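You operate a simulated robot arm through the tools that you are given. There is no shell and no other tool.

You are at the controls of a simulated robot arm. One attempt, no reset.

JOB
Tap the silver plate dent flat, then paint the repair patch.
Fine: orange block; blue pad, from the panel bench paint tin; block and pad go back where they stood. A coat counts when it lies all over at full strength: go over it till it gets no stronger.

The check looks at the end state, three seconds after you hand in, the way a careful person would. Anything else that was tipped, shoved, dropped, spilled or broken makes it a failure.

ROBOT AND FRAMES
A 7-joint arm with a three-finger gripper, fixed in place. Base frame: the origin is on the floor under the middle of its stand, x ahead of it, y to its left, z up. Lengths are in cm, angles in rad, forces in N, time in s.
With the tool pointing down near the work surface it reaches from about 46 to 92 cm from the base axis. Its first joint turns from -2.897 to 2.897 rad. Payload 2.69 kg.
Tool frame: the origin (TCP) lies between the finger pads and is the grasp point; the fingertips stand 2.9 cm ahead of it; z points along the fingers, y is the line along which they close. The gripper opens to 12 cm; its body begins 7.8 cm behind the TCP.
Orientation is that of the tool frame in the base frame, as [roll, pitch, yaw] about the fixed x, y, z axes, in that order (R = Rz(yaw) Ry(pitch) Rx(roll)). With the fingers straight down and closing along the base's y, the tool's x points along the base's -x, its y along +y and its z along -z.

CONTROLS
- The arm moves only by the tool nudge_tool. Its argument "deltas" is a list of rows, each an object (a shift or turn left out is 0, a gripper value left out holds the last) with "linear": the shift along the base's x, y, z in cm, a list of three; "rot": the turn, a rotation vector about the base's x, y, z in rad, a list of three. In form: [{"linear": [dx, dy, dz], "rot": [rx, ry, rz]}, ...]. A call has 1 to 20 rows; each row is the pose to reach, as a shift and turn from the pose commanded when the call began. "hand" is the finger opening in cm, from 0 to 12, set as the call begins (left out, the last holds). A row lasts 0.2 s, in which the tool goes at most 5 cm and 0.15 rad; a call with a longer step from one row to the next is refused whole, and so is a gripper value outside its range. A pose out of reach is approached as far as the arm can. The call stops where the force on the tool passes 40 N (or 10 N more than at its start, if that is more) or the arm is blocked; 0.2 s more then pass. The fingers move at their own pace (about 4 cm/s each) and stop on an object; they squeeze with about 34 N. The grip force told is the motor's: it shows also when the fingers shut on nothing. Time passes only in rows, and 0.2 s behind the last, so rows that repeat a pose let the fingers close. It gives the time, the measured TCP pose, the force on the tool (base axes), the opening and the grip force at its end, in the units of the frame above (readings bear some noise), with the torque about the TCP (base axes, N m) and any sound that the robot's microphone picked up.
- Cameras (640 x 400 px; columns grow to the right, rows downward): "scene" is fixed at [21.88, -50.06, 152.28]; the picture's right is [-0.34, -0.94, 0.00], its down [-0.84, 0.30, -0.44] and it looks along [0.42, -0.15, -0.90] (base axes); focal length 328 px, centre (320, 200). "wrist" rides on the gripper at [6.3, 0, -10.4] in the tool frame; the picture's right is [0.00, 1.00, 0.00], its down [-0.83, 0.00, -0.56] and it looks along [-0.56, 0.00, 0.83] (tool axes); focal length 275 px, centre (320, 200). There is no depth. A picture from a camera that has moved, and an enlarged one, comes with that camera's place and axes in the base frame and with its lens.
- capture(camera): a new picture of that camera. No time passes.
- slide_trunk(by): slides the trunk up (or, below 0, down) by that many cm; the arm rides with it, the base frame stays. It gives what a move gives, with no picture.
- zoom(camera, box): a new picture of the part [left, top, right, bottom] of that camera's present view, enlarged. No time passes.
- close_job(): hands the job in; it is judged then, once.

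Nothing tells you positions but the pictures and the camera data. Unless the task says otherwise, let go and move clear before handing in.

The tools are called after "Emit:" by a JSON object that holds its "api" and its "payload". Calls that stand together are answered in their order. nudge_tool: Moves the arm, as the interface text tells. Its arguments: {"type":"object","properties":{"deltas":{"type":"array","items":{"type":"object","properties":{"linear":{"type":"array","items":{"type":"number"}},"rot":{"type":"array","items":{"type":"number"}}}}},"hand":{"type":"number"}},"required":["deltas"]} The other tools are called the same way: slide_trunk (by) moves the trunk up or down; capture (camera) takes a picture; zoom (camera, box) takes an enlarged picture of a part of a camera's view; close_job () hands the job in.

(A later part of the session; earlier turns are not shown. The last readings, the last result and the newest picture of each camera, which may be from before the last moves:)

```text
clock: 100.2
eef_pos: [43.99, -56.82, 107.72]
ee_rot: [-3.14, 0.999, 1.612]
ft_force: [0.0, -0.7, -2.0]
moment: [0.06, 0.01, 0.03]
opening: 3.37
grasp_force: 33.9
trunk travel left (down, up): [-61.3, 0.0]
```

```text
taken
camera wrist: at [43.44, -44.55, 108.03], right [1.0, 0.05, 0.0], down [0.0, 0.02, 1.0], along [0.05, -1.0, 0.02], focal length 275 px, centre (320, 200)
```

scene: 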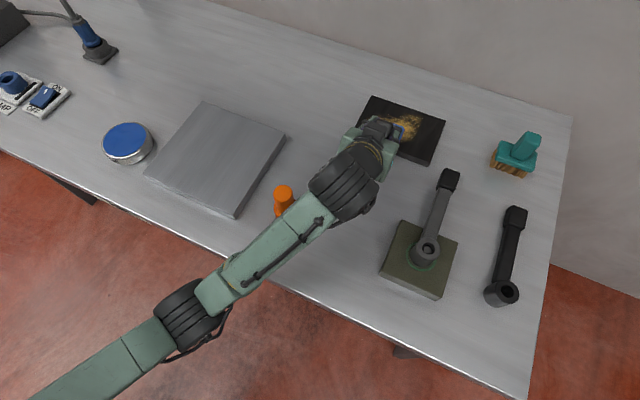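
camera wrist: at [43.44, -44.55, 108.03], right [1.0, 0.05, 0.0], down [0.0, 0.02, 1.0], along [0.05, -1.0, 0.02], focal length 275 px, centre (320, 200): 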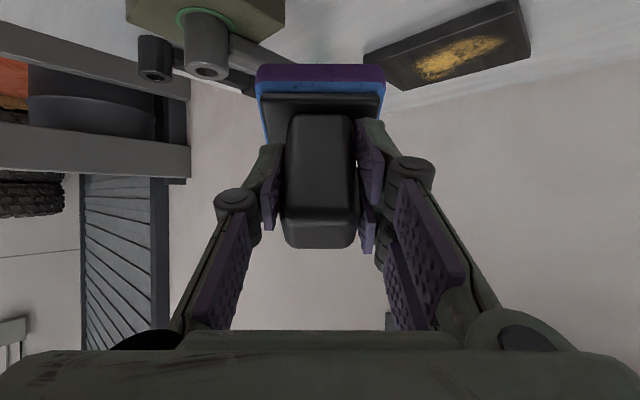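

I've looked along the wall and in the other directions, and nothing else looks like a patch, so the tan patch on the black panel stays the target. To lay the pad flat there I need a near-horizontal grip with the camera on top. First I'll restore yaw and tilt to return the pad to its place.

Emit:
{"api": "nudge_tool", "payload": {"deltas": [{"linear": [0, 0, 0], "rot": [0, 0, 0.14]}, {"linear": [0, 0, 0], "rot": [0, 0, 0.28]}, {"linear": [0, 0, 0], "rot": [0, 0, 0.42]}, {"linear": [0, 0, 0], "rot": [0, 0, 0.56]}, {"linear": [0, 0, 0], "rot": [0, 0, 0.7]}, {"linear": [0, 0, 0], "rot": [0, 0, 0.744]}, {"linear": [0, 0, 0], "rot": [0, 0, 0.744]}]}}

Emit:
{"api": "nudge_tool", "payload": {"deltas": [{"linear": [1, -1, 0], "rot": [0.1, 0.1, 0]}, {"linear": [3, -2, 0], "rot": [0.2, 0.2, 0]}, {"linear": [6, -4, 0], "rot": [0.3, 0.3, 0]}, {"linear": [9, -5.5, 0], "rot": [0.4, 0.4, 0]}, {"linear": [12, -7, -1], "rot": [0.424, 0.424, 0]}, {"linear": [14, -8, -2], "rot": [0.424, 0.424, 0]}, {"linear": [14, -8, -2], "rot": [0.424, 0.424, 0]}]}}

Emit:
{"api": "capture", "payload": {"camera": "wrist"}}

Emit:
{"api": "capture", "payload": {"camera": "scene"}}

```text
clock: 101.8
eef_pos: [44.03, -56.7, 107.73]
ee_rot: [3.142, 1.0, 2.362]
ft_force: [0.5, 0.5, -2.3]
moment: [0.01, 0.05, 0.03]
opening: 3.39
grasp_force: 33.6
trunk travel left (down, up): [-61.3, 0.0]
```

```text
clock: 103.3
eef_pos: [58.11, -64.72, 105.71]
ee_rot: [3.14, 0.399, 2.359]
ft_force: [0.0, 0.0, -2.2]
moment: [0.0, 0.01, 0.02]
opening: 3.37
grasp_force: 33.9
trunk travel left (down, up): [-61.3, 0.0]
```

```text
taken
camera wrist: at [50.98, -57.76, 112.82], right [0.7, 0.71, 0.0], down [0.39, -0.39, 0.84], along [0.6, -0.59, -0.55], focal length 275 px, centre (320, 200)
```

wrist: 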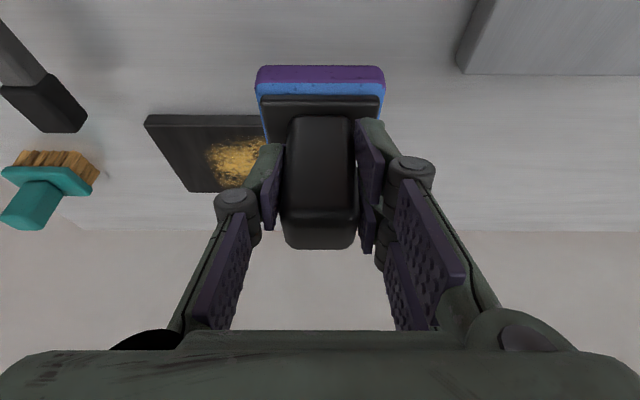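

```text
taken
```

scene: 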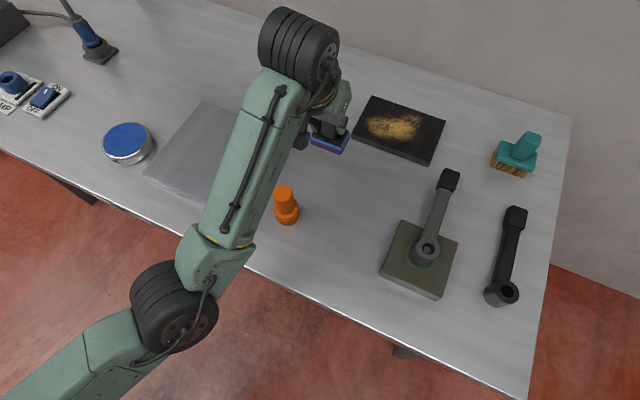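

The pad seems to have rotated slightly in the grip, by roughly 0.1 rad. I'll look closer to judge it before setting it down.

Emit:
{"api": "zoom", "payload": {"camera": "scene", "box": [290, 80, 370, 160]}}

Emit:
{"api": "zoom", "payload": {"camera": "wrist", "box": [220, 40, 420, 265]}}

```text
5.00 times, centred on (330, 120) of scene
camera zoom: at [21.88, -50.06, 152.28], right [-0.34, -0.94, 0.0], down [-0.84, 0.3, -0.44], along [0.42, -0.15, -0.9], focal length 1640 px, centre (270, 600)
```

zoom: 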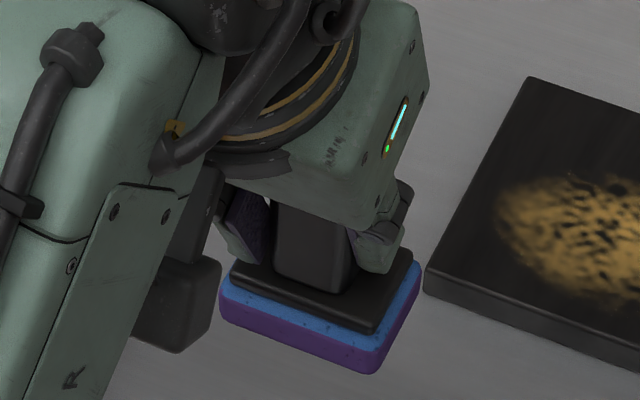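

```text
1.78 times, centred on (320, 152) of wrist
camera zoom: at [50.98, -57.76, 112.82], right [0.7, 0.71, 0.0], down [0.39, -0.39, 0.84], along [0.6, -0.59, -0.55], focal length 489 px, centre (320, 284)
```

zoom: 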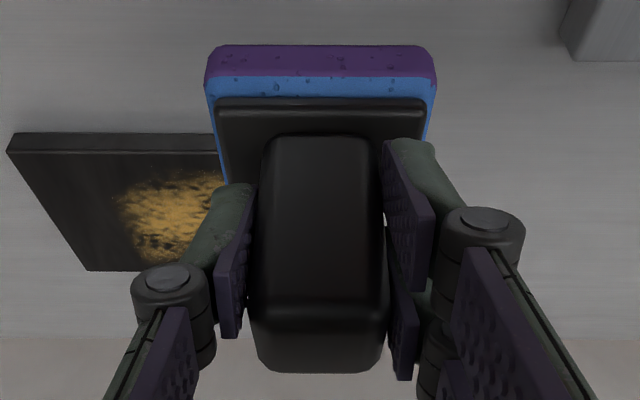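

The pad has slid up about 0.5 cm and turned ~0.07 rad in the grip, which isn't serious. I'll set it down on its home spot now.

Emit:
{"api": "nudge_tool", "payload": {"deltas": [{"linear": [2, -0.4, -2]}, {"linear": [4, -0.8, -4.5]}, {"linear": [6.4, -1.3, -7.2]}, {"linear": [6.9, -1.7, -9.5]}, {"linear": [7.1, -1.9, -11.2]}, {"linear": [7.1, -1.9, -11.8]}, {"linear": [7.1, -1.9, -12.1]}, {"linear": [7.1, -1.9, -12.1]}]}}

Emit:
{"api": "capture", "payload": {"camera": "wrist"}}

Emit:
{"api": "zoom", "payload": {"camera": "scene", "box": [290, 80, 370, 160]}}

```text
clock: 105.2
eef_pos: [65.07, -66.58, 93.56]
ee_rot: [3.139, 0.4, 2.358]
ft_force: [-1.2, -0.3, -3.2]
moment: [0.02, 0.03, -0.04]
opening: 3.36
grasp_force: 34.3
trunk travel left (down, up): [-61.3, 0.0]
```

```text
taken
camera wrist: at [58.08, -59.68, 100.7], right [0.7, 0.71, 0.0], down [0.39, -0.39, 0.84], along [0.59, -0.59, -0.55], focal length 275 px, centre (320, 200)
```

wrist: 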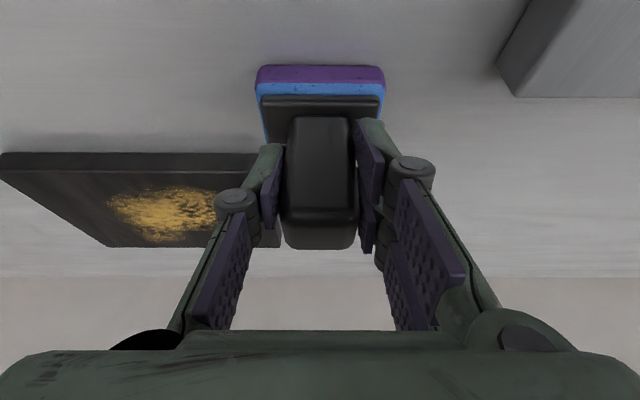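

```text
5.00 times, centred on (330, 120) of scene
camera zoom: at [21.88, -50.06, 152.28], right [-0.34, -0.94, 0.0], down [-0.84, 0.3, -0.44], along [0.42, -0.15, -0.9], focal length 1640 px, centre (270, 600)
```

zoom: 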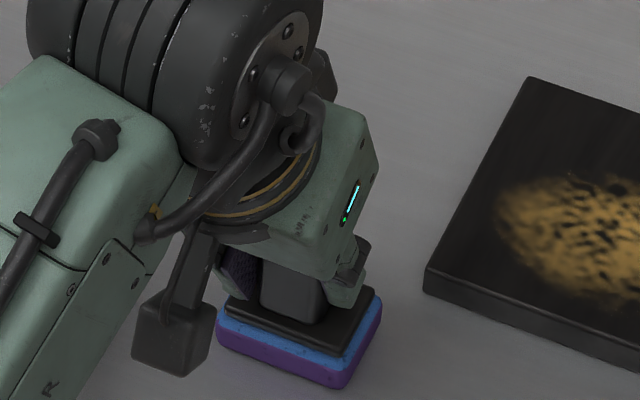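

Emit:
{"api": "nudge_tool", "payload": {"deltas": [{"linear": [0, 0, -0.1]}, {"linear": [0, 0, -0.2]}, {"linear": [0, 0, -0.3]}, {"linear": [0, 0, -0.4]}, {"linear": [0, 0, -0.4]}]}}

```text
clock: 106.3
eef_pos: [65.1, -66.59, 93.4]
ee_rot: [3.141, 0.403, 2.36]
ft_force: [0.1, -0.5, 5.6]
moment: [-0.19, 0.26, -0.02]
opening: 3.35
grasp_force: 33.5
trunk travel left (down, up): [-61.3, 0.0]
```

The pad is on the bench with 8 N of contact. I'll release it and back away inward and up.

Emit:
{"api": "nudge_tool", "payload": {"deltas": [{"linear": [0, 0, 0]}, {"linear": [0, 0, 0]}, {"linear": [0, 0, 0]}, {"linear": [0, 0, 0]}, {"linear": [0, 0, 0]}, {"linear": [0, 0, 0]}, {"linear": [0, 0, 0]}], "hand": 12}}

Emit:
{"api": "nudge_tool", "payload": {"deltas": [{"linear": [0, 0, 0.8]}, {"linear": [-1, 1, 2]}, {"linear": [-3, 3, 4]}, {"linear": [-6, 6, 6]}, {"linear": [-9, 8, 9]}, {"linear": [-10, 9, 12]}, {"linear": [-10, 9, 12]}]}}

Emit:
{"api": "capture", "payload": {"camera": "wrist"}}

Emit:
{"api": "zoom", "payload": {"camera": "scene", "box": [290, 95, 370, 175]}}

```text
clock: 108.0
eef_pos: [65.2, -66.59, 93.16]
ee_rot: [3.139, 0.401, 2.358]
ft_force: [0.3, -0.8, -0.7]
moment: [0.03, -0.02, 0.01]
opening: 12.01
grasp_force: 0.0
trunk travel left (down, up): [-61.3, 0.0]
```

```text
clock: 109.5
eef_pos: [55.09, -57.74, 105.24]
ee_rot: [3.14, 0.4, 2.357]
ft_force: [0.4, -0.7, 0.6]
moment: [0.01, 0.03, -0.02]
opening: 12.01
grasp_force: 0.2
trunk travel left (down, up): [-61.3, 0.0]
```

```text
taken
camera wrist: at [48.15, -50.78, 112.3], right [0.7, 0.71, 0.0], down [0.39, -0.39, 0.84], along [0.59, -0.59, -0.55], focal length 275 px, centre (320, 200)
```

wrist: 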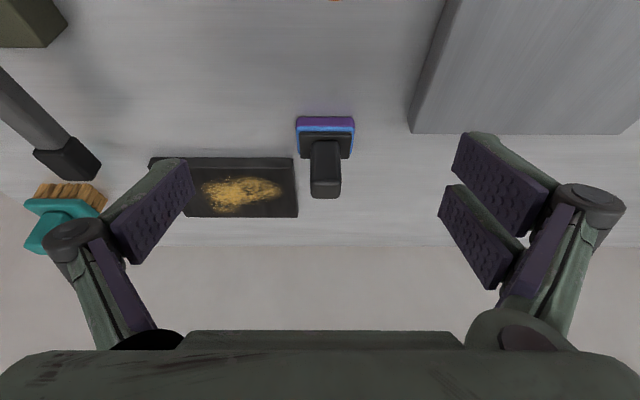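

```text
5.00 times, centred on (330, 135) of scene
camera zoom: at [21.88, -50.06, 152.28], right [-0.34, -0.94, 0.0], down [-0.84, 0.3, -0.44], along [0.42, -0.15, -0.9], focal length 1640 px, centre (270, 525)
```

zoom: 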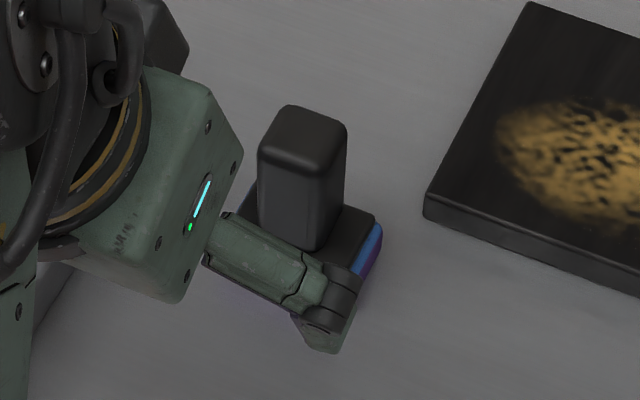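

The pad stands back on its spot, upright. Next I'll untilt, then flip the hand 180° about vertical so the camera ends up on top once I tilt the fingers outward to horizontal.

Emit:
{"api": "nudge_tool", "payload": {"deltas": [{"linear": [-1, 1, 1], "rot": [0.1, 0.1, 0]}, {"linear": [-3, 2, 2], "rot": [0.2, 0.2, 0]}, {"linear": [-6, 4, 3], "rot": [0.283, 0.283, 0]}, {"linear": [-8, 6, 3], "rot": [0.283, 0.283, 0]}, {"linear": [-8, 6, 3], "rot": [0.283, 0.283, 0]}], "hand": 8}}

Emit:
{"api": "nudge_tool", "payload": {"deltas": [{"rot": [0, 0, -0.14]}, {"rot": [0, 0, -0.28]}, {"rot": [0, 0, -0.42]}, {"rot": [0, 0, -0.56]}, {"rot": [0, 0, -0.7]}, {"rot": [0, 0, -0.84]}, {"rot": [0, 0, -0.98]}, {"rot": [0, 0, -1.12]}, {"rot": [0, 0, -1.26]}, {"rot": [0, 0, -1.4]}, {"rot": [0, 0, -1.54]}, {"rot": [0, 0, -1.57]}, {"rot": [0, 0, -1.57]}]}}

```text
clock: 110.8
eef_pos: [47.1, -51.62, 108.34]
ee_rot: [3.139, 0.001, 2.358]
ft_force: [0.6, 0.2, 0.2]
moment: [0.0, -0.01, 0.02]
opening: 7.98
grasp_force: 0.1
trunk travel left (down, up): [-61.3, 0.0]
```

```text
clock: 113.5
eef_pos: [47.09, -51.59, 108.26]
ee_rot: [3.138, 0.001, 0.787]
ft_force: [0.7, -0.2, 0.3]
moment: [0.02, -0.01, 0.01]
opening: 8.02
grasp_force: 0.2
trunk travel left (down, up): [-61.3, 0.0]
```

Emit:
{"api": "nudge_tool", "payload": {"deltas": [{"rot": [0, 0, -0.14]}, {"rot": [0, 0, -0.28]}, {"rot": [0, 0, -0.42]}, {"rot": [0, 0, -0.56]}, {"rot": [0, 0, -0.7]}, {"rot": [0, 0, -0.84]}, {"rot": [0, 0, -0.98]}, {"rot": [0, 0, -1.12]}, {"rot": [0, 0, -1.26]}, {"rot": [0, 0, -1.4]}, {"rot": [0, 0, -1.54]}, {"rot": [0, 0, -1.572]}, {"rot": [0, 0, -1.572]}]}}

Emit:
{"api": "capture", "payload": {"camera": "wrist"}}

Emit:
{"api": "capture", "payload": {"camera": "scene"}}

```text
clock: 115.7
eef_pos: [46.5, -54.11, 101.32]
ee_rot: [-2.996, 0.047, -0.526]
ft_force: [0.5, 0.6, 0.9]
moment: [-0.1, 0.0, -0.01]
opening: 7.99
grasp_force: 0.1
out of reach, approached as far as the arm can: row 9, 10
trunk travel left (down, up): [-61.3, 0.0]
stopped in row 10: the arm was blocked; the commanded pose is now the measured one
```

```text
taken
camera wrist: at [51.61, -58.9, 111.23], right [-0.5, -0.85, -0.15], down [-0.74, 0.33, 0.59], along [-0.45, 0.4, -0.8], focal length 275 px, centre (320, 200)
```

wrist: 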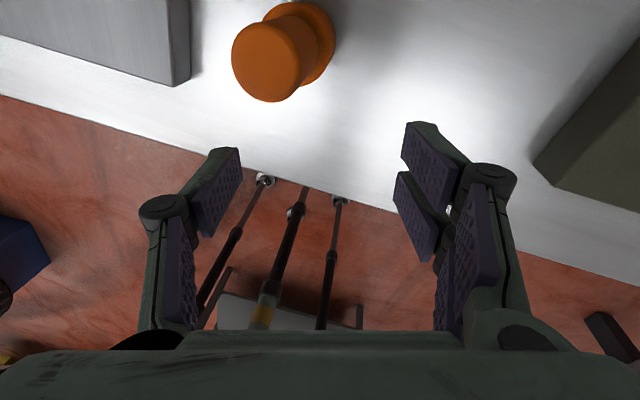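

```text
taken
```

scene: 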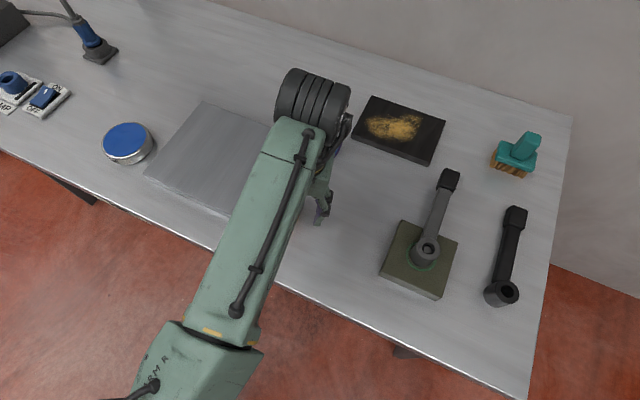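

A full flip hits a wrist limit and the hand sagged a bit, though it stayed above the block. I'll raise it and unwind straight away.

Emit:
{"api": "nudge_tool", "payload": {"deltas": [{"linear": [0, 1, 2], "rot": [0, 0, 0.1]}, {"linear": [0, 2, 4.5], "rot": [0, 0, 0.24]}, {"linear": [0.5, 2.5, 6.5], "rot": [0, 0, 0.38]}, {"linear": [0.6, 2.5, 7], "rot": [0, 0, 0.52]}, {"linear": [0.6, 2.5, 7], "rot": [0, 0, 0.66]}, {"linear": [0.6, 2.5, 7], "rot": [0, 0, 0.8]}, {"linear": [0.6, 2.5, 7], "rot": [0, 0, 0.94]}, {"linear": [0.6, 2.5, 7], "rot": [0, 0, 1.08]}, {"linear": [0.6, 2.5, 7], "rot": [0, 0, 1.22]}, {"linear": [0.6, 2.5, 7], "rot": [0, 0, 1.36]}, {"linear": [0.6, 2.5, 7], "rot": [0, 0, 1.5]}, {"linear": [0.6, 2.5, 7], "rot": [0, 0, 1.5]}]}}

Emit:
{"api": "capture", "payload": {"camera": "scene"}}

```text
clock: 118.3
eef_pos: [47.59, -51.81, 106.85]
ee_rot: [-2.978, 0.029, 0.98]
ft_force: [0.1, -0.1, 1.3]
moment: [0.05, 0.01, -0.04]
opening: 8.01
grasp_force: 0.2
trunk travel left (down, up): [-61.3, 0.0]
```

```text
taken
```

scene: 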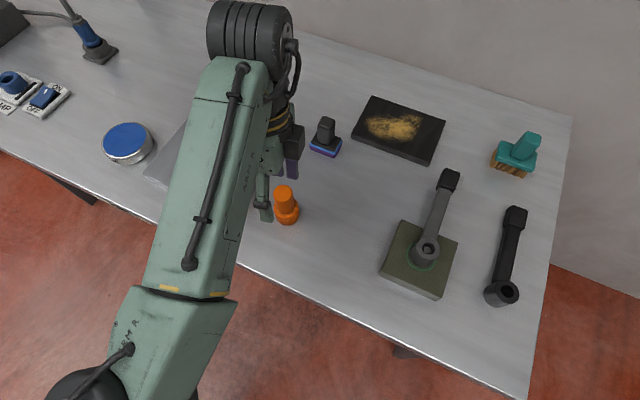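

The block and pad are fine. With the hand free now, I'll take a close, unobstructed look at the flattened spot on the silver plate before committing to the far panel.

Emit:
{"api": "nudge_tool", "payload": {"deltas": [{"linear": [2, 2, 1], "rot": [0, 0, 0.14]}, {"linear": [4, 4, 1], "rot": [0, 0, 0.28]}, {"linear": [6, 6, 1], "rot": [0, 0, 0.42]}, {"linear": [8, 8, 1], "rot": [0, 0, 0.56]}, {"linear": [10, 10, 1], "rot": [0, 0, 0.7]}, {"linear": [12, 11.5, 0], "rot": [0, 0, 0.84]}, {"linear": [14, 12.5, -1], "rot": [0, 0, 0.98]}, {"linear": [16, 13, -2], "rot": [0, 0, 1.12]}, {"linear": [18, 13.3, -3], "rot": [0, 0, 1.26]}, {"linear": [20, 13.5, -4], "rot": [0, 0, 1.377]}, {"linear": [20, 13.5, -4], "rot": [0, 0, 1.377]}]}}

Emit:
{"api": "capture", "payload": {"camera": "wrist"}}

```text
clock: 120.7
eef_pos: [67.14, -38.36, 104.18]
ee_rot: [-2.994, 0.047, 2.347]
ft_force: [0.4, -0.2, -0.9]
moment: [0.0, -0.01, 0.01]
opening: 8.02
grasp_force: 0.1
trunk travel left (down, up): [-61.3, 0.0]
```

```text
taken
camera wrist: at [63.43, -32.5, 114.14], right [0.71, 0.69, -0.15], down [0.62, -0.51, 0.59], along [0.33, -0.51, -0.8], focal length 275 px, centre (320, 200)
```

wrist: 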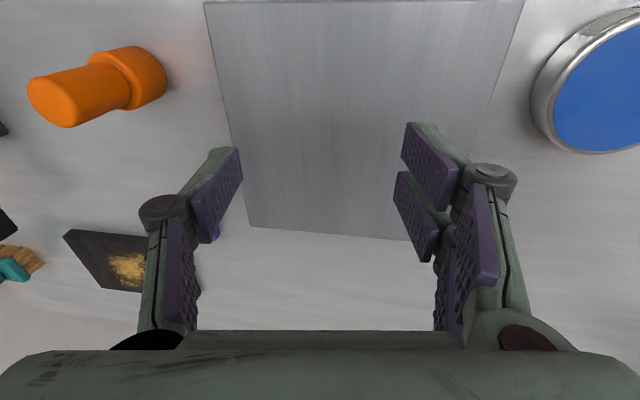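

Emit:
{"api": "zoom", "payload": {"camera": "wrist", "box": [210, 0, 530, 240]}}

Emit:
{"api": "nudge_tool", "payload": {"deltas": [{"linear": [2, 0, 0], "rot": [0.07, -0.05, 0]}, {"linear": [4, 1, 0], "rot": [0.12, -0.08, 0]}, {"linear": [4, 1, 0], "rot": [0.12, -0.08, 0]}]}}

Emit:
{"api": "capture", "payload": {"camera": "wrist"}}

```text
1.67 times, centred on (370, 120) of wrist
camera zoom: at [63.43, -32.5, 114.14], right [0.71, 0.69, -0.15], down [0.62, -0.51, 0.59], along [0.33, -0.51, -0.8], focal length 459 px, centre (237, 333)
```

zoom: 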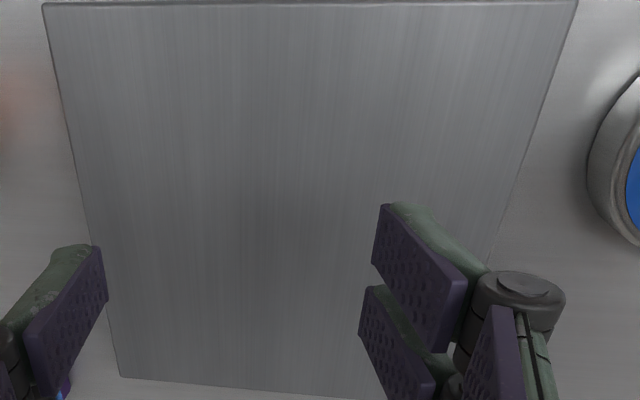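

```text
clock: 121.5
eef_pos: [71.16, -37.24, 104.25]
ee_rot: [-3.136, 0.018, 2.342]
ft_force: [0.1, -0.2, 0.6]
moment: [-0.05, 0.0, 0.03]
opening: 8.03
grasp_force: 0.2
trunk travel left (down, up): [-61.3, 0.0]
```

```text
taken
camera wrist: at [66.6, -32.66, 114.48], right [0.71, 0.7, -0.01], down [0.58, -0.58, 0.57], along [0.4, -0.41, -0.82], focal length 275 px, centre (320, 200)
```

wrist: 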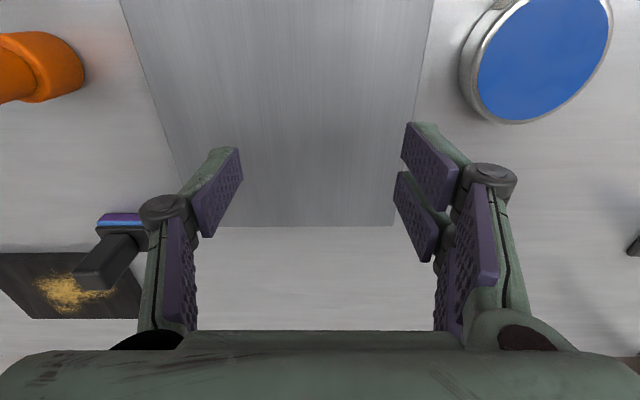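

Emit:
{"api": "zoom", "payload": {"camera": "wrist", "box": [250, 70, 420, 190]}}

Emit:
{"api": "zoom", "payload": {"camera": "wrist", "box": [60, 190, 180, 330]}}

Emit:
{"api": "zoom", "payload": {"camera": "wrist", "box": [450, 0, 630, 135]}}

```text
3.33 times, centred on (335, 130) of wrist
camera zoom: at [66.6, -32.66, 114.48], right [0.71, 0.7, -0.01], down [0.58, -0.58, 0.57], along [0.4, -0.41, -0.82], focal length 918 px, centre (270, 433)
```

zoom: 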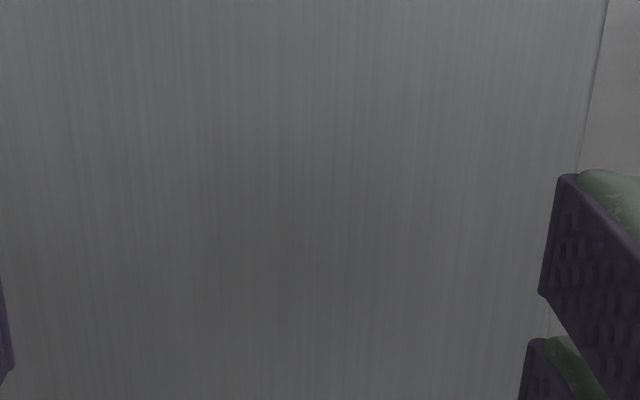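

```text
2.86 times, centred on (120, 260) of wrist
camera zoom: at [66.6, -32.66, 114.48], right [0.71, 0.7, -0.01], down [0.58, -0.58, 0.57], along [0.4, -0.41, -0.82], focal length 786 px, centre (891, 29)
```

zoom: 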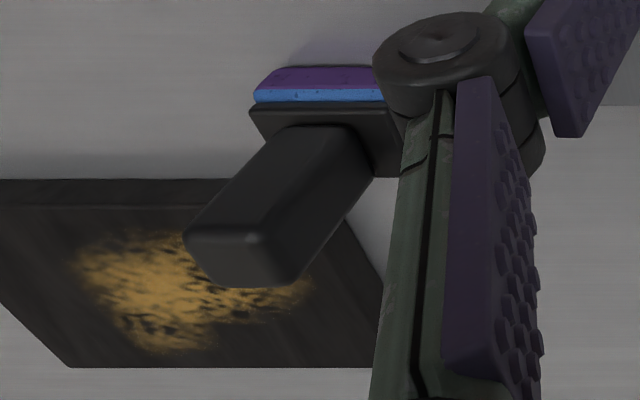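

```text
2.96 times, centred on (540, 68) of wrist
camera zoom: at [66.6, -32.66, 114.48], right [0.71, 0.7, -0.01], down [0.58, -0.58, 0.57], along [0.4, -0.41, -0.82], focal length 816 px, centre (-332, 593)
```

zoom: 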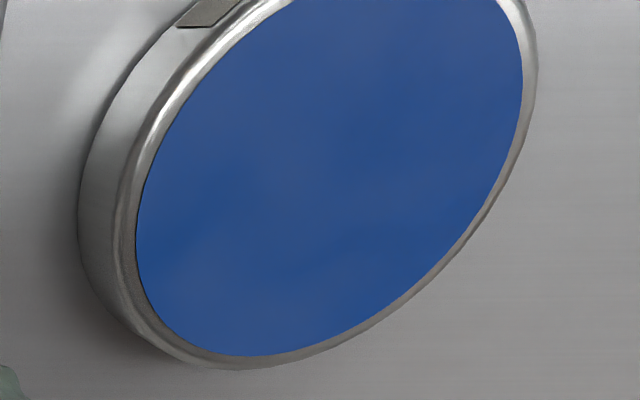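

Nothing shows from above. A faint leftover bump of a millimetre might be invisible from here, so I'll tilt the hand and look across the plate at a grazing angle.

Emit:
{"api": "nudge_tool", "payload": {"deltas": [{"linear": [0.3, 0.2, 0], "rot": [-0.1, -0.1, 0]}, {"linear": [0.6, 0.4, 0], "rot": [-0.2, -0.2, 0]}, {"linear": [0.9, 0.6, 0], "rot": [-0.3, -0.3, 0]}, {"linear": [1.2, 0.8, 0], "rot": [-0.4, -0.4, 0]}, {"linear": [1.5, 1.0, -1], "rot": [-0.5, -0.5, 0]}, {"linear": [1.6, 1.2, -3], "rot": [-0.6, -0.6, 0]}, {"linear": [1.6, 1.2, -5.5], "rot": [-0.66, -0.66, 0]}, {"linear": [1.6, 1.2, -8], "rot": [-0.66, -0.66, 0]}, {"linear": [1.6, 1.2, -8], "rot": [-0.66, -0.66, 0]}]}}

Emit:
{"api": "capture", "payload": {"camera": "wrist"}}

Emit:
{"api": "zoom", "payload": {"camera": "wrist", "box": [180, 20, 460, 150]}}

```text
clock: 123.5
eef_pos: [72.53, -36.21, 96.24]
ee_rot: [3.128, 0.951, 2.333]
ft_force: [-0.2, 0.7, 0.7]
moment: [0.0, -0.02, -0.02]
opening: 8.0
grasp_force: 0.0
trunk travel left (down, up): [-61.3, 0.0]
```

```text
taken
camera wrist: at [64.08, -27.49, 97.07], right [0.71, 0.7, 0.0], down [0.02, -0.02, 1.0], along [0.7, -0.71, -0.03], focal length 275 px, centre (320, 200)
```

wrist: 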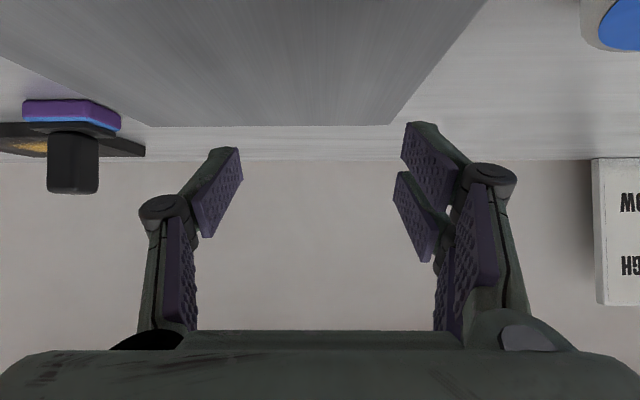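

```text
2.29 times, centred on (320, 85) of wrist
camera zoom: at [64.08, -27.49, 97.07], right [0.71, 0.7, 0.0], down [0.02, -0.02, 1.0], along [0.7, -0.71, -0.03], focal length 629 px, centre (320, 463)
```

zoom: 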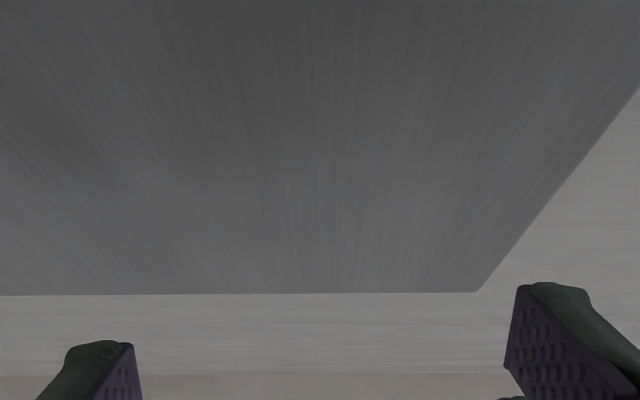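

The plate is flat and has no coat, so paint goes somewhere else: the black panel's tan patch. I'll measure carefully how far I can reach low over the panel with an empty, nearly horizontal hand.

Emit:
{"api": "nudge_tool", "payload": {"deltas": [{"linear": [0, 0, 3]}, {"linear": [-1, -2, 6]}, {"linear": [-3, -6, 9]}, {"linear": [-5, -10, 9]}, {"linear": [-7, -14, 9]}, {"linear": [-9, -18, 9]}, {"linear": [-11, -22, 9]}, {"linear": [-13, -26, 9]}, {"linear": [-15, -30, 9]}, {"linear": [-16, -34, 9]}, {"linear": [-16, -37, 9]}, {"linear": [-16, -37, 9]}]}}

Emit:
{"api": "nudge_tool", "payload": {"deltas": [{"linear": [0, 0, 0], "rot": [-0.1, -0.1, 0]}, {"linear": [0, 0, 0], "rot": [-0.19, -0.19, 0]}, {"linear": [0, 0, 0], "rot": [-0.19, -0.19, 0]}]}}

Emit:
{"api": "capture", "payload": {"camera": "scene"}}

```text
refused: row 3 steps farther than a row can; nothing moved
```

```text
clock: 124.3
eef_pos: [72.74, -36.15, 96.3]
ee_rot: [3.109, 1.221, 2.316]
ft_force: [-0.6, 0.2, -0.4]
moment: [-0.01, 0.01, -0.01]
opening: 7.99
grasp_force: 0.1
trunk travel left (down, up): [-61.3, 0.0]
```

```text
taken
```

scene: 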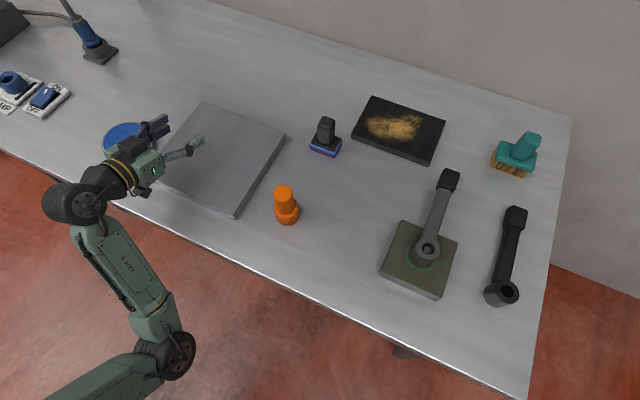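

Emit:
{"api": "nudge_tool", "payload": {"deltas": [{"linear": [0, 0, 4], "rot": [-0.0076, 0.0082, 0.0094]}, {"linear": [-1, -2, 8], "rot": [-0.0076, 0.0082, 0.0094]}, {"linear": [-2.5, -6, 9], "rot": [-0.0076, 0.0082, 0.0094]}, {"linear": [-4.5, -10, 9], "rot": [-0.0076, 0.0082, 0.0094]}, {"linear": [-6.5, -14, 9], "rot": [-0.0076, 0.0082, 0.0094]}, {"linear": [-8.5, -18, 9], "rot": [-0.0076, 0.0082, 0.0094]}, {"linear": [-10.5, -22, 9], "rot": [-0.0076, 0.0082, 0.0094]}, {"linear": [-12.5, -26, 9], "rot": [-0.0076, 0.0082, 0.0094]}, {"linear": [-14.5, -30, 9], "rot": [-0.0076, 0.0082, 0.0094]}, {"linear": [-15.5, -34, 9], "rot": [-0.0076, 0.0082, 0.0094]}, {"linear": [-15.5, -37, 9], "rot": [-0.0076, 0.0082, 0.0094]}, {"linear": [-15.5, -37, 9], "rot": [-0.0076, 0.0082, 0.0094]}]}}

Emit:
{"api": "capture", "payload": {"camera": "scene"}}

```text
clock: 126.9
eef_pos: [57.07, -73.17, 105.4]
ee_rot: [-3.14, 1.22, 2.358]
ft_force: [-0.2, -0.2, -0.5]
moment: [0.0, -0.01, -0.02]
opening: 7.99
grasp_force: 0.0
trunk travel left (down, up): [-61.3, 0.0]
```

```text
taken
```

scene: 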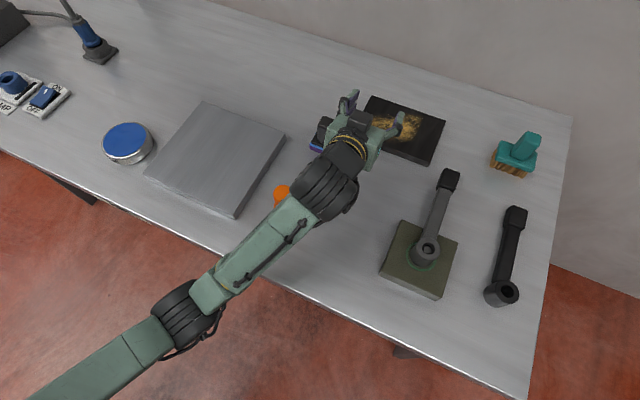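

Emit:
{"api": "nudge_tool", "payload": {"deltas": [{"linear": [1.5, -2, -1.5]}, {"linear": [3, -4, -3]}, {"linear": [4.5, -6, -4.5]}, {"linear": [6, -8, -6]}, {"linear": [7, -9.5, -6.4]}, {"linear": [7.5, -10.5, -6.4]}, {"linear": [8, -11.2, -6.4]}, {"linear": [8.5, -11.8, -6.4]}, {"linear": [9, -12.5, -6.4]}, {"linear": [9.4, -13.1, -6.4]}, {"linear": [9.4, -13.1, -6.4]}]}}

```text
clock: 129.3
eef_pos: [65.23, -82.72, 98.45]
ee_rot: [-3.139, 1.219, 2.357]
ft_force: [-0.3, -1.2, -0.8]
moment: [0.03, -0.01, -0.02]
opening: 8.02
grasp_force: 0.0
out of reach, approached as far as the arm can: row 6, 7, 8, 9, 10, 11
trunk travel left (down, up): [-61.3, 0.0]
```

Low over the panel the limit is about 105–106 cm, matching my model, so the patch is borderline and a flat-pad test is worth making. The orange block stands where the wrist would go for a steep grasp at the pad's home. I'll therefore park the pad temporarily in a clear spot, turned 90° with its long side outward, and regrasp it there. First I retract.

Emit:
{"api": "nudge_tool", "payload": {"deltas": [{"linear": [-2.2, 2.8, 1.5]}, {"linear": [-4.4, 5.6, 3]}, {"linear": [-6.6, 8.4, 4.5]}, {"linear": [-8.8, 11.2, 6]}, {"linear": [-11, 14, 7.5]}, {"linear": [-13, 16.5, 8]}, {"linear": [-13, 16.5, 8]}], "hand": 12}}

Emit:
{"api": "nudge_tool", "payload": {"deltas": [{"linear": [0, 0, 0], "rot": [0.1, 0.1, 0]}, {"linear": [0, 0, 0], "rot": [0.2, 0.2, 0]}, {"linear": [0, 0, 0], "rot": [0.3, 0.3, 0]}, {"linear": [0.5, 0.3, 0], "rot": [0.4, 0.4, 0]}, {"linear": [2, 1, 0], "rot": [0.5, 0.5, 0]}, {"linear": [4, 2, 0], "rot": [0.58, 0.58, 0]}, {"linear": [4, 2, 0], "rot": [0.58, 0.58, 0]}]}}

Emit:
{"api": "capture", "payload": {"camera": "wrist"}}

```text
clock: 130.9
eef_pos: [52.31, -66.18, 106.55]
ee_rot: [-3.141, 1.219, 2.355]
ft_force: [0.4, 0.3, 0.0]
moment: [-0.03, 0.01, 0.01]
opening: 12.01
grasp_force: 0.2
trunk travel left (down, up): [-61.3, 0.0]
```

```text
clock: 132.5
eef_pos: [56.22, -64.18, 106.56]
ee_rot: [-3.14, 0.398, 2.356]
ft_force: [-0.3, 0.3, -0.1]
moment: [0.02, 0.0, 0.0]
opening: 11.96
grasp_force: 0.0
trunk travel left (down, up): [-61.3, 0.0]
```

```text
taken
camera wrist: at [49.23, -57.24, 113.6], right [0.7, 0.71, 0.0], down [0.39, -0.39, 0.83], along [0.59, -0.59, -0.55], focal length 275 px, centre (320, 200)
```

wrist: 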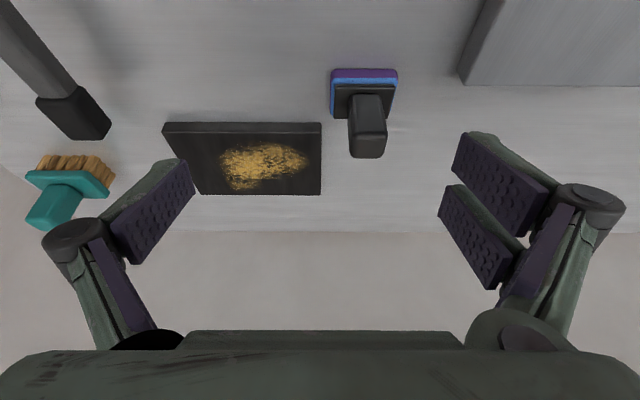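

Emit:
{"api": "nudge_tool", "payload": {"deltas": [{"linear": [1.0, 1.8, -3]}, {"linear": [2.2, 3.6, -6.5]}, {"linear": [3.5, 2.5, -8]}, {"linear": [5, 1.0, -9.5]}, {"linear": [6.5, -0.4, -11]}, {"linear": [7.8, -1.6, -12]}, {"linear": [8.6, -2.4, -12.7]}, {"linear": [8.6, -2.4, -12.7]}]}}

Emit:
{"api": "capture", "payload": {"camera": "wrist"}}

```text
clock: 134.3
eef_pos: [64.93, -66.46, 93.87]
ee_rot: [3.141, 0.399, 2.356]
ft_force: [0.7, -0.4, -0.2]
moment: [0.0, 0.0, -0.02]
opening: 12.0
grasp_force: 0.1
trunk travel left (down, up): [-61.3, 0.0]
```

```text
taken
camera wrist: at [57.9, -59.64, 100.96], right [0.7, 0.71, 0.0], down [0.39, -0.39, 0.84], along [0.59, -0.59, -0.55], focal length 275 px, centre (320, 200)
```

wrist: 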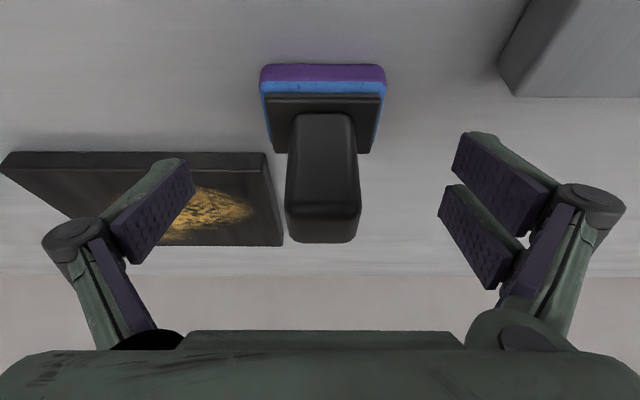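

Emit:
{"api": "nudge_tool", "payload": {"deltas": [{"linear": [0.3, -0.25, -0.1]}, {"linear": [0.6, -0.48, -0.25]}, {"linear": [0.6, -0.48, -0.25]}]}}

Emit:
{"api": "nudge_tool", "payload": {"deltas": [{"linear": [0, 0, 0]}, {"linear": [0, 0, 0]}, {"linear": [0, 0, 0]}, {"linear": [0, 0, 0]}, {"linear": [0, 0, 0]}, {"linear": [0, 0, 0]}, {"linear": [0, 0, 0]}, {"linear": [0, 0, 0]}], "hand": 0}}

Emit:
{"api": "capture", "payload": {"camera": "wrist"}}

```text
clock: 135.1
eef_pos: [65.53, -67.01, 93.49]
ee_rot: [-3.14, 0.398, 2.355]
ft_force: [0.5, 1.0, -0.8]
moment: [-0.02, 0.0, 0.0]
opening: 12.01
grasp_force: 0.1
trunk travel left (down, up): [-61.3, 0.0]
```

```text
clock: 136.9
eef_pos: [65.59, -67.15, 93.56]
ee_rot: [-3.139, 0.398, 2.357]
ft_force: [0.8, 0.6, 0.3]
moment: [0.01, -0.04, 0.01]
opening: 3.34
grasp_force: 34.0
trunk travel left (down, up): [-61.3, 0.0]
```

```text
taken
camera wrist: at [58.5, -60.13, 100.68], right [0.7, 0.71, 0.0], down [0.39, -0.39, 0.84], along [0.59, -0.59, -0.55], focal length 275 px, centre (320, 200)
```

wrist: 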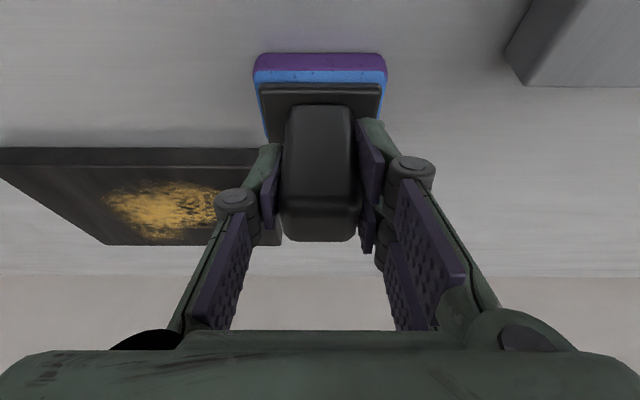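

The pad is re-gripped squarely. I'll carry it to a clear area near (46.7, -66.5), turn it 90°, and set it down there for the steep regrasp.

Emit:
{"api": "nudge_tool", "payload": {"deltas": [{"linear": [0, 0, 1]}, {"linear": [-0.3, 0.3, 3.5]}, {"linear": [-1, 0.8, 6.5]}, {"linear": [-3.5, 0.9, 9.5]}, {"linear": [-7.5, 0.8, 10]}, {"linear": [-11.5, 0.7, 10]}, {"linear": [-15.5, 0.6, 10]}, {"linear": [-18.8, 0.6, 10]}, {"linear": [-18.8, 0.6, 10]}]}}

Emit:
{"api": "nudge_tool", "payload": {"deltas": [{"rot": [0, 0, -0.14]}, {"rot": [0, 0, -0.28]}, {"rot": [0, 0, -0.42]}, {"rot": [0, 0, -0.56]}, {"rot": [0, 0, -0.7]}, {"rot": [0, 0, -0.84]}, {"rot": [0, 0, -0.98]}, {"rot": [0, 0, -1.12]}, {"rot": [0, 0, -1.26]}, {"rot": [0, 0, -1.4]}, {"rot": [0, 0, -1.5]}, {"rot": [0, 0, -1.571]}, {"rot": [0, 0, -1.571]}]}}

Emit:
{"api": "capture", "payload": {"camera": "wrist"}}

Emit:
{"api": "capture", "payload": {"camera": "scene"}}

```text
clock: 138.9
eef_pos: [46.7, -66.52, 103.61]
ee_rot: [-3.141, 0.396, 2.356]
ft_force: [0.7, 0.0, -2.3]
moment: [0.02, -0.05, -0.01]
opening: 3.34
grasp_force: 34.7
trunk travel left (down, up): [-61.3, 0.0]
```

```text
clock: 141.7
eef_pos: [46.6, -66.52, 103.55]
ee_rot: [-3.14, 0.397, 0.784]
ft_force: [-0.6, 0.4, -1.6]
moment: [0.0, 0.01, -0.03]
opening: 3.36
grasp_force: 34.2
trunk travel left (down, up): [-61.3, 0.0]
```

```text
taken
camera wrist: at [53.63, -59.54, 110.65], right [0.71, -0.71, 0.0], down [-0.39, -0.39, 0.83], along [-0.59, -0.59, -0.55], focal length 275 px, centre (320, 200)
```

wrist: 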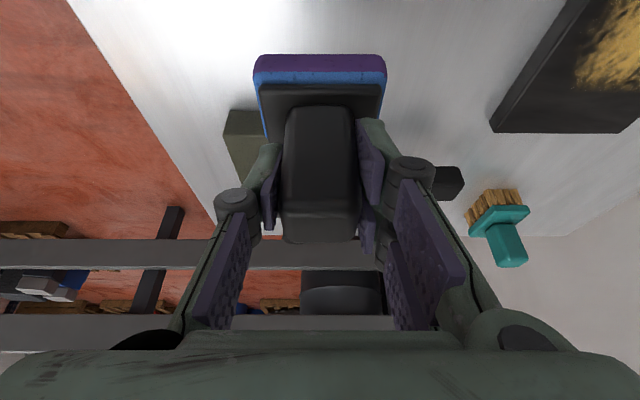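

```text
taken
```

scene: 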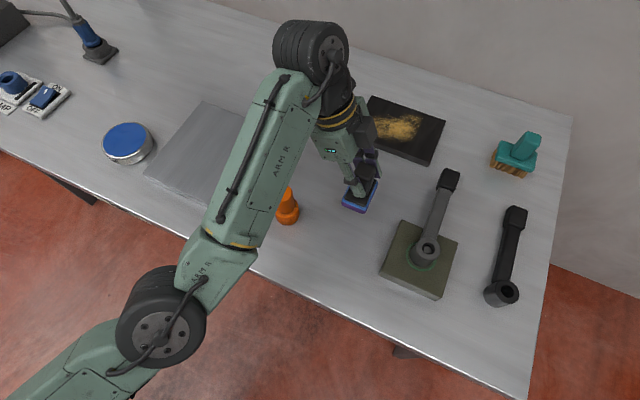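

Emit:
{"api": "nudge_tool", "payload": {"deltas": [{"linear": [0, 0, -3]}, {"linear": [0, 0, -6]}, {"linear": [0, 0, -8.5]}, {"linear": [0, 0, -9.4]}, {"linear": [0, 0, -9.7]}, {"linear": [0, 0, -9.9]}, {"linear": [0, 0, -10.05]}, {"linear": [0, 0, -10.05]}]}}

Emit:
{"api": "zoom", "payload": {"camera": "scene", "box": [310, 130, 450, 280]}}

```text
clock: 143.5
eef_pos: [46.78, -66.62, 93.59]
ee_rot: [-3.141, 0.4, 0.785]
ft_force: [-0.7, 0.2, 0.0]
moment: [-0.07, -0.07, -0.01]
opening: 3.36
grasp_force: 34.1
trunk travel left (down, up): [-61.3, 0.0]
```

```text
2.67 times, centred on (380, 205) of scene
camera zoom: at [21.88, -50.06, 152.28], right [-0.34, -0.94, 0.0], down [-0.84, 0.3, -0.44], along [0.42, -0.15, -0.9], focal length 875 px, centre (160, 187)
```

zoom: 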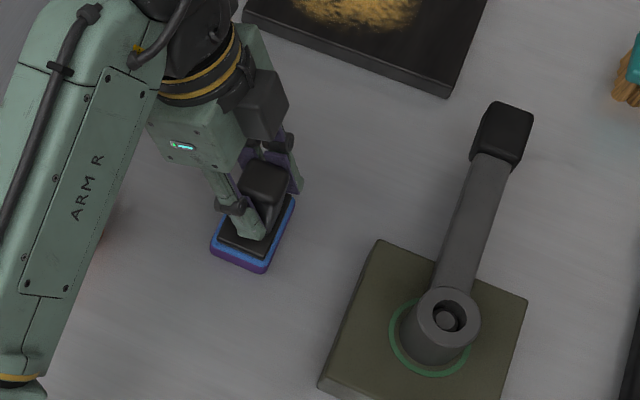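

Emit:
{"api": "nudge_tool", "payload": {"deltas": [{"linear": [0, 0, 0]}, {"linear": [0, 0, 0]}, {"linear": [0, 0, 0]}, {"linear": [0, 0, 0]}, {"linear": [0, 0, 0]}, {"linear": [0, 0, 0]}, {"linear": [0, 0, 0]}], "hand": 12}}

Emit:
{"api": "nudge_tool", "payload": {"deltas": [{"linear": [0.3, 0.3, 1.5]}, {"linear": [1, 1, 4]}, {"linear": [2, 2, 7.5]}, {"linear": [3, 3, 11]}, {"linear": [3, 3, 13]}, {"linear": [3, 3, 13]}]}}

Emit:
{"api": "nudge_tool", "payload": {"deltas": [{"rot": [0, 0, 0.14]}, {"rot": [0, 0, 0.28]}, {"rot": [0, 0, 0.42]}, {"rot": [0, 0, 0.56]}, {"rot": [0, 0, 0.7]}, {"rot": [0, 0, 0.84]}, {"rot": [0, 0, 0.98]}, {"rot": [0, 0, 1.12]}, {"rot": [0, 0, 1.26]}, {"rot": [0, 0, 1.4]}, {"rot": [0, 0, 1.5]}, {"rot": [0, 0, 1.571]}, {"rot": [0, 0, 1.571]}]}}

Emit:
{"api": "capture", "payload": {"camera": "scene"}}

Emit:
{"api": "capture", "payload": {"camera": "wrist"}}

```text
clock: 145.1
eef_pos: [46.72, -66.38, 93.47]
ee_rot: [-3.139, 0.4, 0.785]
ft_force: [0.0, -0.1, 0.2]
moment: [-0.05, 0.01, 0.01]
opening: 12.0
grasp_force: 0.0
trunk travel left (down, up): [-61.3, 0.0]
```

```text
clock: 146.5
eef_pos: [49.73, -63.43, 106.55]
ee_rot: [-3.138, 0.399, 0.785]
ft_force: [-0.3, 0.1, 0.3]
moment: [0.02, -0.01, -0.04]
opening: 12.01
grasp_force: 0.0
trunk travel left (down, up): [-61.3, 0.0]
```

```text
clock: 149.3
eef_pos: [49.71, -63.41, 106.48]
ee_rot: [-3.141, 0.398, 2.358]
ft_force: [0.5, -0.3, 0.2]
moment: [0.01, -0.02, -0.04]
opening: 12.0
grasp_force: 0.0
trunk travel left (down, up): [-61.3, 0.0]
```

```text
taken
```

scene: 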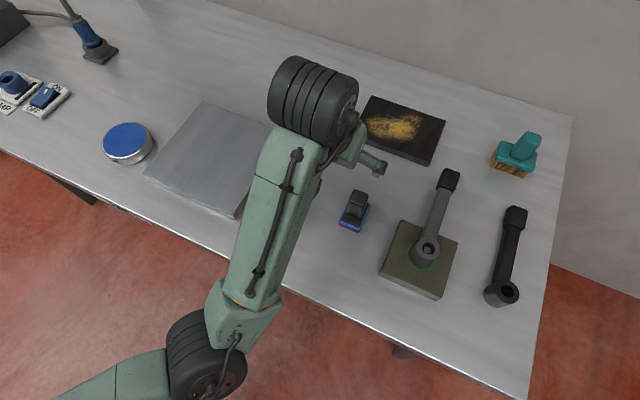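

```text
taken
camera wrist: at [42.71, -56.57, 113.62], right [0.7, 0.71, 0.0], down [0.39, -0.39, 0.84], along [0.59, -0.59, -0.55], focal length 275 px, centre (320, 200)
```

wrist: 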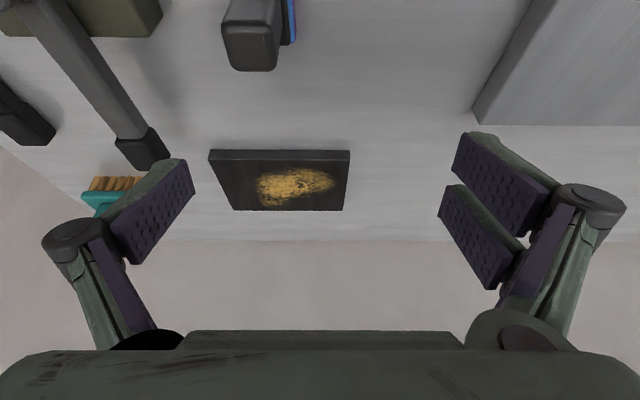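

The pad stands at the parking spot with its long side outward. I'll back off, tilt the hand to about 1.22 rad, and come in low along the outward line.

Emit:
{"api": "nudge_tool", "payload": {"deltas": [{"linear": [-3, 1.6, 0], "rot": [-0.1, -0.1, 0]}, {"linear": [-6, 3.2, 0], "rot": [-0.2, -0.2, 0]}, {"linear": [-9, 4.8, 0], "rot": [-0.3, -0.3, 0]}, {"linear": [-12, 6.4, 0], "rot": [-0.4, -0.4, 0]}, {"linear": [-12.9, 6.8, 0], "rot": [-0.5, -0.5, 0]}, {"linear": [-12.9, 6.8, 0], "rot": [-0.58, -0.58, 0]}, {"linear": [-12.9, 6.8, -4], "rot": [-0.58, -0.58, 0]}, {"linear": [-12.9, 6.8, -8], "rot": [-0.58, -0.58, 0]}, {"linear": [-12.9, 6.8, -8], "rot": [-0.58, -0.58, 0]}]}}

Emit:
{"api": "capture", "payload": {"camera": "wrist"}}

Emit:
{"api": "capture", "payload": {"camera": "scene"}}

```text
clock: 151.3
eef_pos: [36.79, -56.65, 98.63]
ee_rot: [-3.137, 1.218, 2.357]
ft_force: [0.3, 0.7, 1.2]
moment: [-0.03, -0.01, 0.02]
opening: 12.0
grasp_force: 0.0
trunk travel left (down, up): [-61.3, 0.0]
```

```text
taken
camera wrist: at [28.28, -48.29, 96.23], right [0.71, 0.71, -0.01], down [-0.16, 0.17, 0.97], along [0.69, -0.69, 0.24], focal length 275 px, centre (320, 200)
```

wrist: 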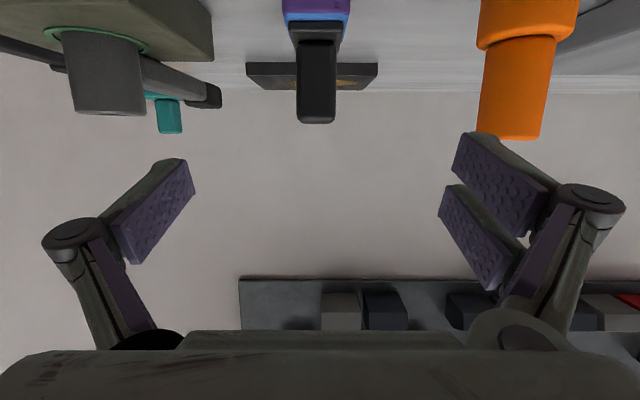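

```text
taken
```

scene: 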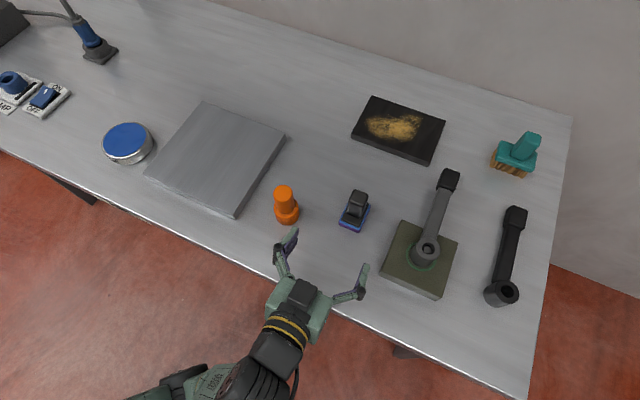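

The approach lane is clear but the olive block is near the left finger, so I'll narrow the opening to 7 cm, lower to handle height and creep forward.

Emit:
{"api": "nudge_tool", "payload": {"deltas": [{"linear": [0, 0, 0]}, {"linear": [0, 0, -1]}, {"linear": [0, 0, -3]}, {"linear": [0, 0, -5]}, {"linear": [0, 0, -5.7]}, {"linear": [0, 0, -5.7]}], "hand": 7}}

Emit:
{"api": "nudge_tool", "payload": {"deltas": [{"linear": [1.5, -1.5, 0]}, {"linear": [3, -3, 0]}, {"linear": [4.5, -4.5, 0]}, {"linear": [5.5, -5.5, 0]}, {"linear": [5.5, -5.5, 0]}]}}

Emit:
{"api": "capture", "payload": {"camera": "wrist"}}

Emit:
{"api": "zoom", "payload": {"camera": "scene", "box": [270, 170, 450, 300]}}

```text
clock: 152.7
eef_pos: [36.9, -56.69, 92.75]
ee_rot: [-3.14, 1.22, 2.357]
ft_force: [-0.6, -0.4, 0.6]
moment: [-0.04, -0.04, 0.02]
opening: 6.99
grasp_force: 0.0
trunk travel left (down, up): [-61.3, 0.0]
```

```text
clock: 153.9
eef_pos: [42.35, -62.22, 92.84]
ee_rot: [3.14, 1.217, 2.357]
ft_force: [-0.1, -0.3, 0.1]
moment: [-0.04, -0.04, 0.01]
opening: 6.97
grasp_force: 0.0
trunk travel left (down, up): [-61.3, 0.0]
```

```text
taken
camera wrist: at [33.87, -53.78, 90.43], right [0.71, 0.71, 0.0], down [-0.16, 0.17, 0.97], along [0.69, -0.69, 0.24], focal length 275 px, centre (320, 200)
```

wrist: 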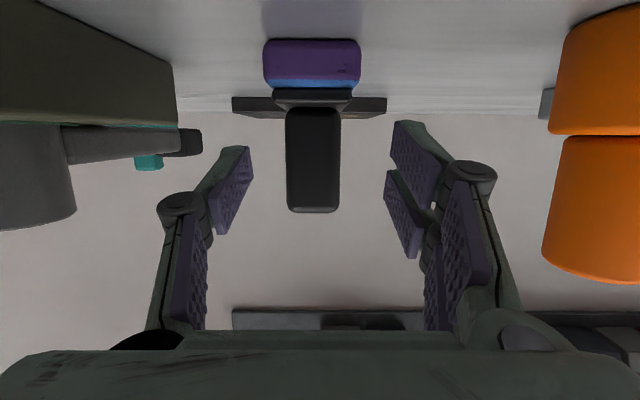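

```text
3.08 times, centred on (360, 235) of scene
camera zoom: at [21.88, -50.06, 152.28], right [-0.34, -0.94, 0.0], down [-0.84, 0.3, -0.44], along [0.42, -0.15, -0.9], focal length 1009 px, centre (197, 92)
```

zoom: 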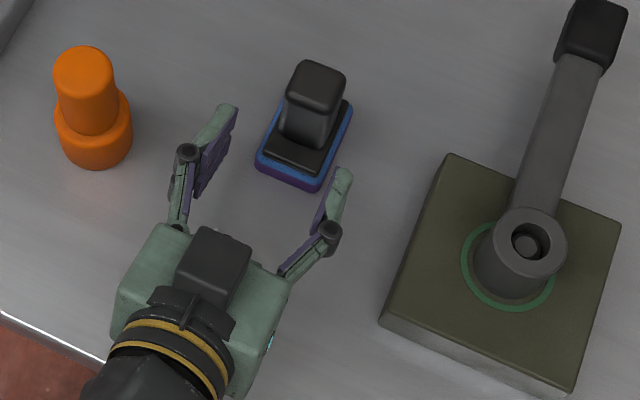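

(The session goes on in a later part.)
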